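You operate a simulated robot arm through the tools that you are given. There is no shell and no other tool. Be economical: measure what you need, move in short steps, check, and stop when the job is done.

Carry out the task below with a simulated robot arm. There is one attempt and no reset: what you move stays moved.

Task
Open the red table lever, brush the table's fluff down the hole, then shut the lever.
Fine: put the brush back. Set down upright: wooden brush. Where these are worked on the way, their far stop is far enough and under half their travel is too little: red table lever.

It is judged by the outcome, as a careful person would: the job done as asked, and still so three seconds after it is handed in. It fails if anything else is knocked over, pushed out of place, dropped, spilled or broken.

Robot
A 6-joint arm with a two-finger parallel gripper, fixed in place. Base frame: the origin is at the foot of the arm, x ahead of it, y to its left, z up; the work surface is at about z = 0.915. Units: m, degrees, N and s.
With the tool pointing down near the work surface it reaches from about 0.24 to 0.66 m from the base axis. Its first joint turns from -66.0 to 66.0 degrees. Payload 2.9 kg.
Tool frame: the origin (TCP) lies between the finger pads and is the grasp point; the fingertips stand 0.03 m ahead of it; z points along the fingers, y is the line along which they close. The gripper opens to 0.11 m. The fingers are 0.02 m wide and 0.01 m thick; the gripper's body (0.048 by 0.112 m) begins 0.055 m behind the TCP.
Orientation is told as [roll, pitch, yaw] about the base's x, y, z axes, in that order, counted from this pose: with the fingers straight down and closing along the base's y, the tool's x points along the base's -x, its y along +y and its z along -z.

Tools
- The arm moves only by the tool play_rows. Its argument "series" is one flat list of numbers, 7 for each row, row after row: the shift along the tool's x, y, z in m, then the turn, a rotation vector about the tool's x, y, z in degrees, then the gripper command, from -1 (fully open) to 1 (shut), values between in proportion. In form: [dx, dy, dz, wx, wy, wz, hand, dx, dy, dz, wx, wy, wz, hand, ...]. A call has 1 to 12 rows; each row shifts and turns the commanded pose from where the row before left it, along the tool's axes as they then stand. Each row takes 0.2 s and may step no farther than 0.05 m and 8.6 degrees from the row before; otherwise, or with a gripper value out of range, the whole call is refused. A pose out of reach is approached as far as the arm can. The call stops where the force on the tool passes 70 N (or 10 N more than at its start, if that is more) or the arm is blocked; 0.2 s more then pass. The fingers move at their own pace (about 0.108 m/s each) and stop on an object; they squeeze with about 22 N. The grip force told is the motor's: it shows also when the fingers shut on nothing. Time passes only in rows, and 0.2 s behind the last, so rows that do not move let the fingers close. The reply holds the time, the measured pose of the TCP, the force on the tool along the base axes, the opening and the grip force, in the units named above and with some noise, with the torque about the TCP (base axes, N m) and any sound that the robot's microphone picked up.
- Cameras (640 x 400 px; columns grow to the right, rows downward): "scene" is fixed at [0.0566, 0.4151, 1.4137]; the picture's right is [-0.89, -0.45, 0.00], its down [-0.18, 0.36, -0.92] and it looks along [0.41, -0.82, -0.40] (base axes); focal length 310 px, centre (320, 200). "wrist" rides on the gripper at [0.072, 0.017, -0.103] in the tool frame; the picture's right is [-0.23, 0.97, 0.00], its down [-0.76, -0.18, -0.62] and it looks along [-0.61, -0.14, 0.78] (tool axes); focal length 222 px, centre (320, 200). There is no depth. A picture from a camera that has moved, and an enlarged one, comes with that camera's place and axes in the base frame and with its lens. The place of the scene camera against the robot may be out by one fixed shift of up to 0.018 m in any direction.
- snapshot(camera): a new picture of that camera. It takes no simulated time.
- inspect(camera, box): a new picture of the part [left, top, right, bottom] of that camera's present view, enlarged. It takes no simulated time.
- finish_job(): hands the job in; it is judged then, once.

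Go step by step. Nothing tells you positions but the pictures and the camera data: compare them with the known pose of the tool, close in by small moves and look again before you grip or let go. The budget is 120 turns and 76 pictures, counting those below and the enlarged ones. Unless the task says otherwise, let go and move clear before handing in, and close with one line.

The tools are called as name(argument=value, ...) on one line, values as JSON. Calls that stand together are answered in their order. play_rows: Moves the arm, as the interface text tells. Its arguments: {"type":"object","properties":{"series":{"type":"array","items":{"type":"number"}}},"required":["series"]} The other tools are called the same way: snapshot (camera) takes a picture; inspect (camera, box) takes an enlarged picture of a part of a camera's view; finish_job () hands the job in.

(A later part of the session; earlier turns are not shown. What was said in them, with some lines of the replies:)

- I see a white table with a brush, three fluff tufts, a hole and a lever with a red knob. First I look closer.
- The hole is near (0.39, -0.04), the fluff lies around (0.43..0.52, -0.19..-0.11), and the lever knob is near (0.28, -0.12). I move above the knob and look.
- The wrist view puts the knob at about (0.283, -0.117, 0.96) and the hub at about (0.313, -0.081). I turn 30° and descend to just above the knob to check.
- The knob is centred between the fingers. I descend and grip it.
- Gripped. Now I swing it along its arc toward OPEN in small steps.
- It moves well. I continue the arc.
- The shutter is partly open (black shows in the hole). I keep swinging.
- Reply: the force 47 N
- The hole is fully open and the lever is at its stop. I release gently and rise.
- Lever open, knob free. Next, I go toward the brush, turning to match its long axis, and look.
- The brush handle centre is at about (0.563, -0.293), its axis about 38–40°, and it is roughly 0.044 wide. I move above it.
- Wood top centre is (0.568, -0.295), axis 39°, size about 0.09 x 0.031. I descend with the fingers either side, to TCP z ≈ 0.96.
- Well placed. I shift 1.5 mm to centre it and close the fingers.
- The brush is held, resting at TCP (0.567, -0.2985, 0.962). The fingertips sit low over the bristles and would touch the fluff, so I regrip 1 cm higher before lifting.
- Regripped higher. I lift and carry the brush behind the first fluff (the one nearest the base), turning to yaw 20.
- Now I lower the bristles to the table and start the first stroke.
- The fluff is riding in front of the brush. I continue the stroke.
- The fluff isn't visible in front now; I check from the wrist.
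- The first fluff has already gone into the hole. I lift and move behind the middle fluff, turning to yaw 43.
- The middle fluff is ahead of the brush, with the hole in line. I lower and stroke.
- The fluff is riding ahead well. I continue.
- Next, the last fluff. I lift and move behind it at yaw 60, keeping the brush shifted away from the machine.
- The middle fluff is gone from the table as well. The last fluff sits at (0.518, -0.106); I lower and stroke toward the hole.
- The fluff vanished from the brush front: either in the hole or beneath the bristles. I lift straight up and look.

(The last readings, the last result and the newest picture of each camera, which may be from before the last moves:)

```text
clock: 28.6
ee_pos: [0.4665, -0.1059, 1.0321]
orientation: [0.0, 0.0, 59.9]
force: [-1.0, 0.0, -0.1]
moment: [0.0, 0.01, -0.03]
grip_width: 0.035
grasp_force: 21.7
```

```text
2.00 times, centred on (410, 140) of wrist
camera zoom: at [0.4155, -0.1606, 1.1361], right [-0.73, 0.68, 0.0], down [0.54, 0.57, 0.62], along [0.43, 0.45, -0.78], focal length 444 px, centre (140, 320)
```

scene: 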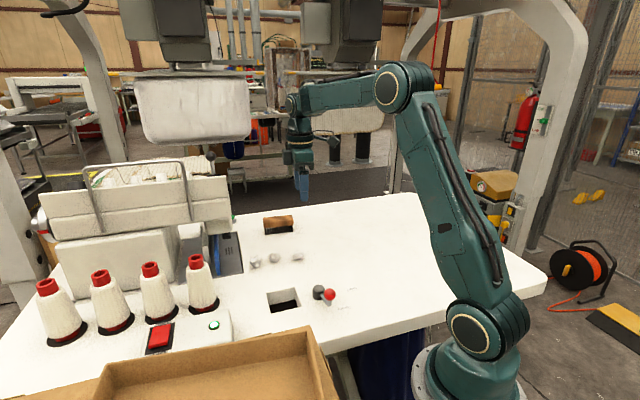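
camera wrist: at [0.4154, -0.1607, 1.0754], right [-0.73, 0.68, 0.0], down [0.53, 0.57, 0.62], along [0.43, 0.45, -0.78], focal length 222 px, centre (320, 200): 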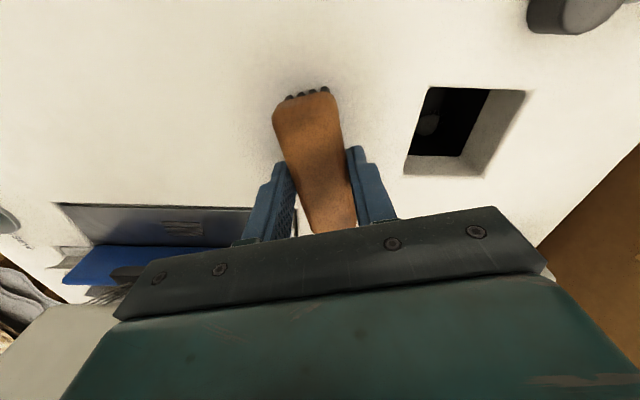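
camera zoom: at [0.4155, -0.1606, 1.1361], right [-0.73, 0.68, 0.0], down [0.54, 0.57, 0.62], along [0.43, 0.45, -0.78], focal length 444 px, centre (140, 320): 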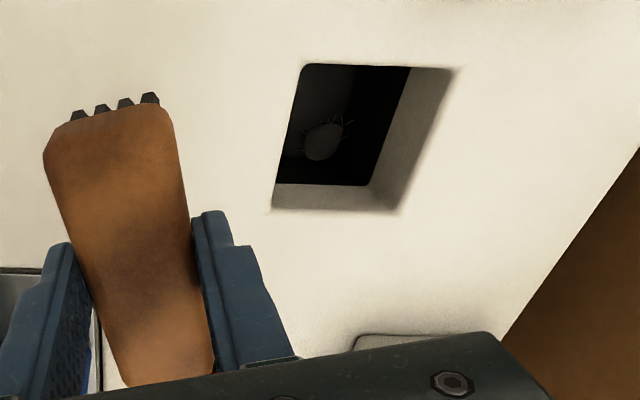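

The table looks clear and the fluff is down in the hole. I carry the brush back above its original spot.

play_rows(series=[0.0192, -0.0304, 0, 0, 0, 0, 0.8, 0.0192, -0.0304, 0, 0, 0, 0, 0.8, 0.0192, -0.0304, 0, 0, 0, 0, 0.8, 0.0192, -0.0304, 0, 0, 0, 0, 0.8, 0.0192, -0.0304, 0, 0, 0, 0, 0.8, 0.0192, -0.0304, 0, 0, 0, 0, 0.8, 0, 0, 0, 0, 0, 6.67, 0.8, 0, 0, 0, 0, 0, 6.67, 0.8, 0, 0, 0, 0, 0, 6.6, 0.8])

snapshot(camera="scene")

```text
clock: 30.6
ee_pos: [0.565, -0.2974, 1.0319]
orientation: [0.1, 0.0, 39.9]
force: [-0.4, 0.0, -1.4]
moment: [-0.01, -0.02, 0.0]
grip_width: 0.0351
grasp_force: 22.3
```

```text
30 pictures are left
```

scene: 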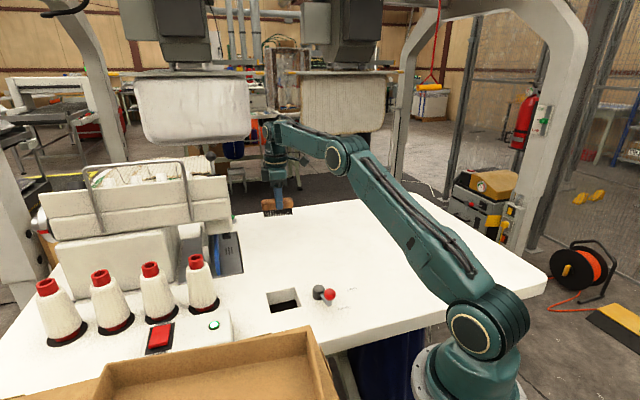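

The table is clear of fluff. I lower the brush onto its old place.

play_rows(series=[-0.0018, -0.001, 0.025, 0, 0, 0, 0.8, 0, 0, 0.02, 0, 0, 0, 0.8, 0, 0, 0.01, 0, 0, 0, 0.8, 0, 0, 0.004, 0, 0, 0, 0.8, 0, 0, 0, 0, 0, 0, 0.8])

inspect(camera="scene", box=[250, 180, 330, 250])

```text
clock: 31.8
ee_pos: [0.5678, -0.2973, 0.9728]
orientation: [0.0, 0.1, 40.0]
force: [0.7, -0.6, -0.9]
moment: [0.01, -0.03, 0.02]
grip_width: 0.0352
grasp_force: 22.3
```

```text
5.71 times, centred on (290, 215) of scene
camera zoom: at [0.0566, 0.4151, 1.4137], right [-0.89, -0.45, 0.0], down [-0.18, 0.36, -0.92], along [0.41, -0.82, -0.4], focal length 1769 px, centre (491, 114)
```

zoom: 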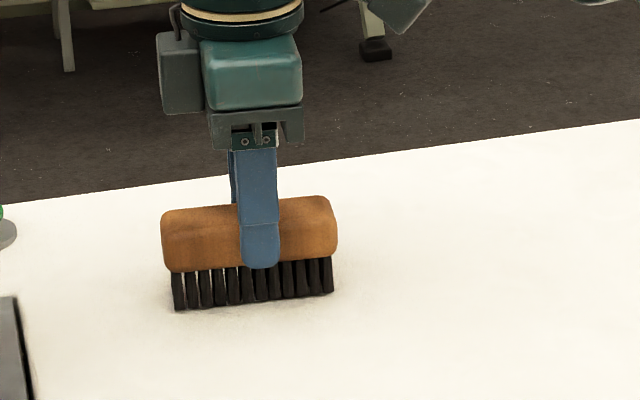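

play_rows(series=[0, 0, 0.001, 0, 0, 0, 0.8, 0, 0, 0.001, 0, 0, 0, 0.8, 0, 0, 0, 0, 0, 0, 0.3, 0, 0, 0, 0, 0, 0, 0.1, 0, 0, 0, 0, 0, 0, 0, 0, 0, 0, 0, 0, 0, -0.1, 0, 0, -0.02, 0, 0, 0, -0.1, 0, 0, -0.04, 0, 0, 0, -0.1, 0, 0, -0.04, 0, 0, 0, -0.1])

inspect(camera="scene", box=[200, 180, 380, 320])

```text
clock: 33.8
ee_pos: [0.5684, -0.2974, 1.0739]
orientation: [0.1, -0.1, 40.0]
force: [0.5, 0.7, 0.2]
moment: [-0.01, 0.03, 0.0]
grip_width: 0.0608
grasp_force: 0.0
```

```text
2.86 times, centred on (290, 250) of scene
camera zoom: at [0.0566, 0.4151, 1.4137], right [-0.89, -0.45, 0.0], down [-0.18, 0.36, -0.92], along [0.41, -0.82, -0.4], focal length 884 px, centre (406, 57)
```

zoom: 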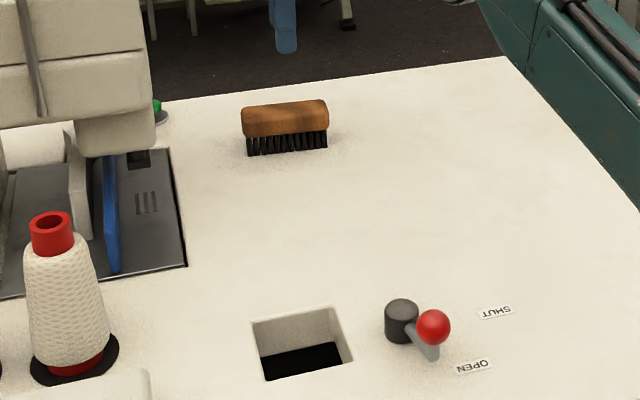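

The brush stands upright where it was. I return above the knob to shut the lever.

play_rows(series=[0, 0, -0.04, 0, 0, 0, -0.1, 0.0081, 0.0416, 0, 0, 0, 0, -0.1, 0.0081, 0.0416, 0, 0, 0, 0, -0.1, 0.0081, 0.0416, 0, 0, 0, 0, -0.1, 0.0081, 0.0416, 0, 0, 0, 0, -0.1, 0.0081, 0.0416, 0, 0, 0, 0, -0.1, 0.0081, 0.0416, 0, 0, 0, 0, -0.1, 0.0081, 0.0416, 0, 0, 0, 0, -0.1, 0.0081, 0.0416, 0, 0, 0, 0, -0.1, 0.0081, 0.0416, 0, 0, 0, 0, -0.1])

play_rows(series=[0, 0, 0.012, 0, 0, 7, -0.1, 0, 0, 0.012, 0, 0, 7, -0.1, 0, 0, 0.012, 0, 0, 7, -0.1, 0, 0, 0.012, 0, 0, 7, -0.1, 0, 0, 0, 0, 0, 0, -0.1])

snapshot(camera="wrist")

inspect(camera="scene", box=[260, 220, 400, 320])

```text
clock: 36.0
ee_pos: [0.2645, -0.0541, 1.1116]
orientation: [-0.1, 0.0, 40.0]
force: [-0.3, -0.4, 0.4]
moment: [0.01, -0.02, 0.0]
grip_width: 0.0607
grasp_force: 0.0
out of reach, approached as far as the arm can: row 1
```

```text
clock: 37.2
ee_pos: [0.2654, -0.0547, 1.0615]
orientation: [0.0, 0.1, 11.8]
force: [0.7, -0.4, 0.9]
moment: [-0.02, 0.01, -0.04]
grip_width: 0.0607
grasp_force: 0.0
```

```text
27 pictures are left
camera wrist: at [0.1907, -0.0532, 1.1649], right [0.02, 1.0, 0.0], down [0.78, -0.02, 0.62], along [0.62, -0.01, -0.78], focal length 222 px, centre (320, 200)
```

wrist: 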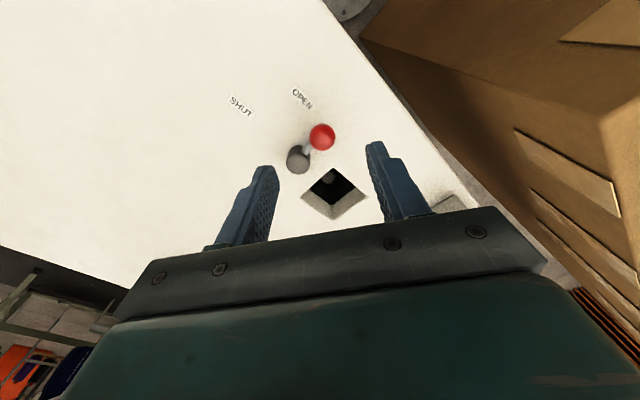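

```text
4.00 times, centred on (330, 270) of scene
camera zoom: at [0.0566, 0.4151, 1.4137], right [-0.89, -0.45, 0.0], down [-0.18, 0.36, -0.92], along [0.41, -0.82, -0.4], focal length 1238 px, centre (280, -80)
```

zoom: 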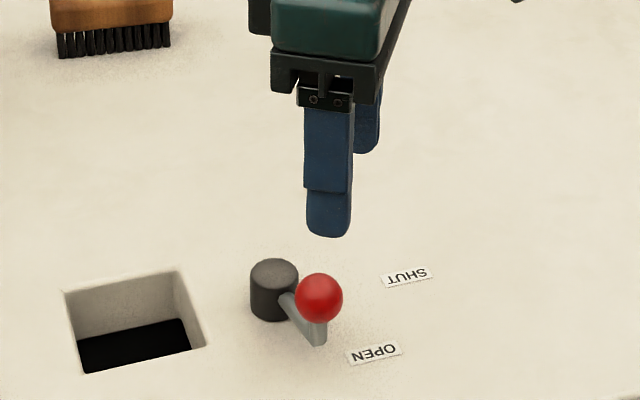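

The knob is at (0.276, -0.052). I square the tool to yaw 0, which keeps the finger clear of hub and rod, and descend to it.

play_rows(series=[0, 0, 0, 0, 0, 6, 0, 0, 0, 0, 0, 0, 6, 0, -0.011, 0.003, 0.02, 0, 0, 0, 0, 0, 0, 0.015, 0, 0, 0, 0, 0, 0, 0, 0, 0, 0, 0])

snapshot(camera="wrist")

```text
clock: 38.4
ee_pos: [0.2753, -0.0514, 1.0252]
orientation: [0.0, 0.1, 0.0]
force: [-0.1, -0.7, 0.5]
moment: [0.02, 0.02, 0.03]
grip_width: 0.0552
grasp_force: 0.0
```

```text
25 pictures are left
camera wrist: at [0.2038, -0.0347, 1.1289], right [0.23, 0.97, 0.0], down [0.76, -0.18, 0.62], along [0.61, -0.14, -0.78], focal length 222 px, centre (320, 200)
```

wrist: 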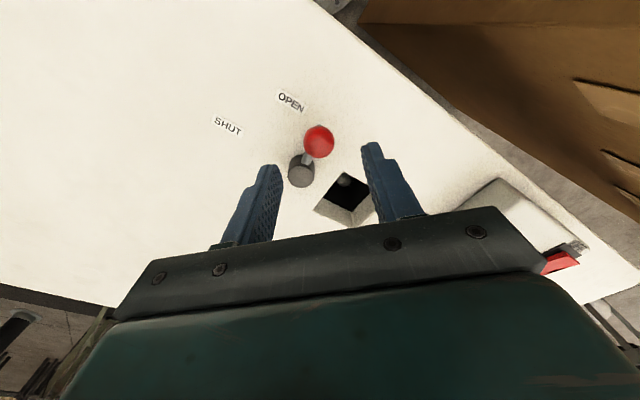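

play_rows(series=[-0.002, 0, 0.03, 0, 0, 0, 0, 0, 0, 0.02, 0, 0, 0, 0, 0, 0, 0.013, 0, 0, 0, 0, 0, 0, 0, 0, 0, 0, 0.4, 0, 0, 0, 0, 0, 0, 0.8, 0, 0, 0, 0, 0, 0, 0.8])

inspect(camera="scene", box=[260, 220, 400, 320])

```text
clock: 39.8
ee_pos: [0.2777, -0.053, 0.9636]
orientation: [-0.1, 0.1, -0.1]
force: [-0.1, -10.2, -9.4]
moment: [-0.55, -0.32, -0.2]
grip_width: 0.0251
grasp_force: 45.2
```

```text
4.00 times, centred on (330, 270) of scene
camera zoom: at [0.0567, 0.4148, 1.4138], right [-0.89, -0.45, 0.0], down [-0.18, 0.36, -0.92], along [0.41, -0.82, -0.4], focal length 1238 px, centre (280, -80)
```

zoom: 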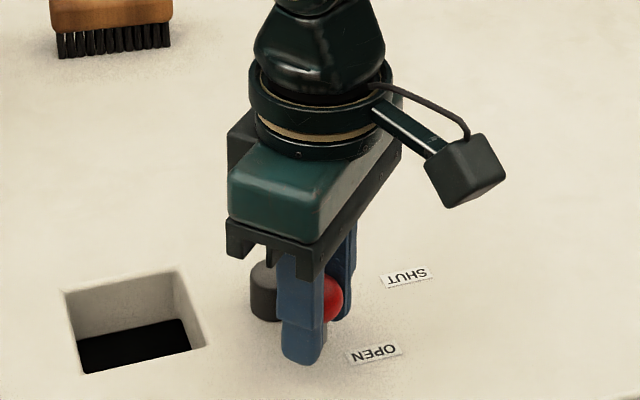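

Gripped. I swing back toward SHUT, turning the tool slightly with the lever.

play_rows(series=[0.0034, -0.0049, 0, 0, 0, -2.5, 0.8, 0.0029, -0.0052, 0, 0, 0, -2.5, 0.8, 0.0025, -0.0053, 0, 0, 0, -2.5, 0.8, 0.0021, -0.0056, 0, 0, 0, -2.5, 0.8, 0.0016, -0.0058, 0, 0, 0, -2.5, 0.8, 0.0011, -0.0058, 0, 0, 0, -2.5, 0.8])

inspect(camera="scene", box=[260, 220, 400, 320])

```text
clock: 41.2
ee_pos: [0.2658, -0.0852, 0.9609]
orientation: [-0.1, 0.1, 15.1]
force: [-8.7, 9.1, 15.8]
moment: [-0.01, 0.05, 0.47]
grip_width: 0.0253
grasp_force: 44.5
```

```text
4.00 times, centred on (330, 270) of scene
camera zoom: at [0.0562, 0.4153, 1.4137], right [-0.89, -0.45, 0.0], down [-0.18, 0.36, -0.92], along [0.41, -0.82, -0.4], focal length 1238 px, centre (280, -80)
```

zoom: 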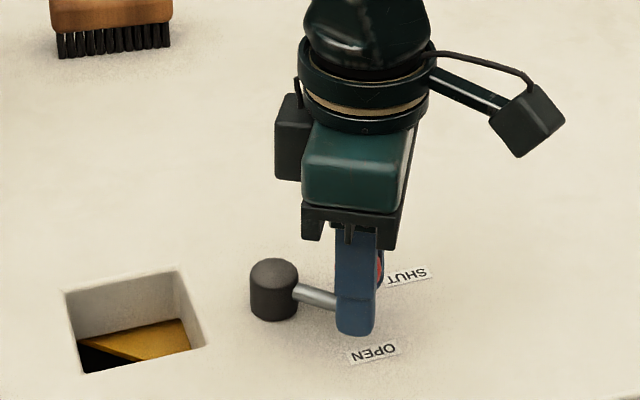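

play_rows(series=[0.0005, -0.006, -0.0005, 0, 0, -2.5, 0.8, 0.0002, -0.0059, -0.0005, 0, 0, -2.5, 0.8, -0.0005, -0.0059, 0, 0, 0, -2.5, 0.8, -0.0009, -0.0059, 0, 0, 0, -2.5, 0.8, -0.0013, -0.0058, 0, 0, 0, -2.5, 0.8, -0.0019, -0.0057, 0, 0, 0, -2.5, 0.8])

inspect(camera="scene", box=[260, 220, 400, 320])

```text
clock: 42.6
ee_pos: [0.2821, -0.1164, 0.9635]
orientation: [0.0, 0.1, 30.0]
force: [-11.0, 3.0, -9.4]
moment: [-0.04, 0.26, 0.43]
grip_width: 0.0254
grasp_force: 45.1
```

```text
4.00 times, centred on (330, 270) of scene
camera zoom: at [0.0564, 0.4151, 1.4137], right [-0.89, -0.45, 0.0], down [-0.18, 0.36, -0.92], along [0.41, -0.82, -0.4], focal length 1238 px, centre (280, -80)
```

zoom: 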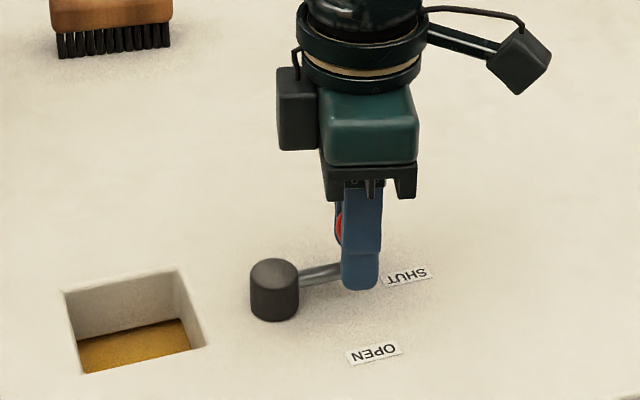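

Nearly identical to the starting shut position. I push on slightly to feel the stop.

play_rows(series=[-0.0012, -0.0028, 0, 0, 0, 0, 0.8, -0.0011, -0.0027, 0, 0, 0, 0, 0.8])

```text
clock: 43.2
ee_pos: [0.2844, -0.1168, 0.9617]
orientation: [0.8, 0.4, 30.0]
force: [-32.6, 17.4, 10.4]
moment: [0.37, -0.57, 0.16]
grip_width: 0.0254
grasp_force: 44.8
```

The force rose and it hardly moved: the stop is reached. I release and rise.

play_rows(series=[0, 0.001, 0, 0, 0, 0, 0.3, 0, 0, 0, 0, 0, 0, 0.1, 0, 0, 0, 0, 0, 0, 0, 0, 0, -0.03, 0, 0, 0, 0, 0, 0, -0.04, 0, 0, 0, 0, 0, 0, -0.04, 0, 0, 0, 0, 0, 0, -0.04, 0, 0, 0, 0, 0, 0, 0, 0, 0, 0, 0])

inspect(camera="scene", box=[200, 180, 380, 320])

snapshot(camera="wrist")

```text
clock: 45.0
ee_pos: [0.2884, -0.1168, 1.1127]
orientation: [0.0, 0.1, 30.0]
force: [-0.2, 0.4, 0.7]
moment: [-0.02, -0.03, 0.04]
grip_width: 0.0549
grasp_force: 0.0
```

```text
2.86 times, centred on (290, 250) of scene
camera zoom: at [0.0566, 0.4151, 1.4137], right [-0.89, -0.45, 0.0], down [-0.18, 0.36, -0.92], along [0.41, -0.82, -0.4], focal length 884 px, centre (406, 57)
```

zoom: 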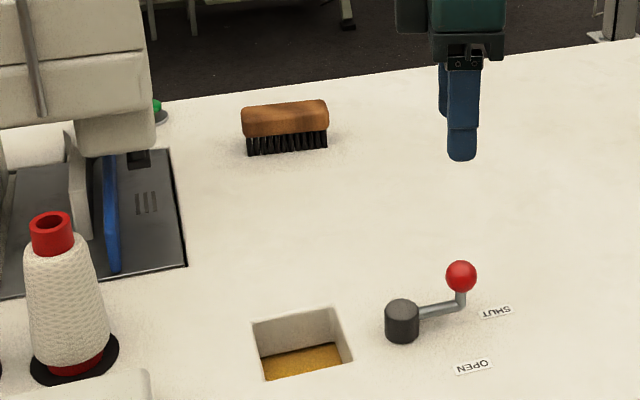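

```text
20 pictures are left
camera wrist: at [0.219, -0.1384, 1.2174], right [-0.29, 0.96, 0.0], down [0.75, 0.23, 0.62], along [0.6, 0.18, -0.78], focal length 222 px, centre (320, 200)
```

wrist: 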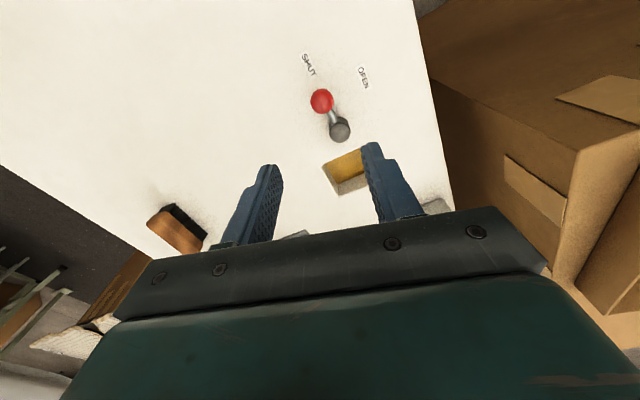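

The lever is back at SHUT and the shutter is closed. The table is free of fluff, the brush stands upright in its place, and the arm is clear, so I hand in.

finish_job()

```text
The job is handed in.
```

I opened the red lever to its stop, brushed all three fluff tufts down the hole, put the wooden brush back upright where it was, and shut the lever to its stop.
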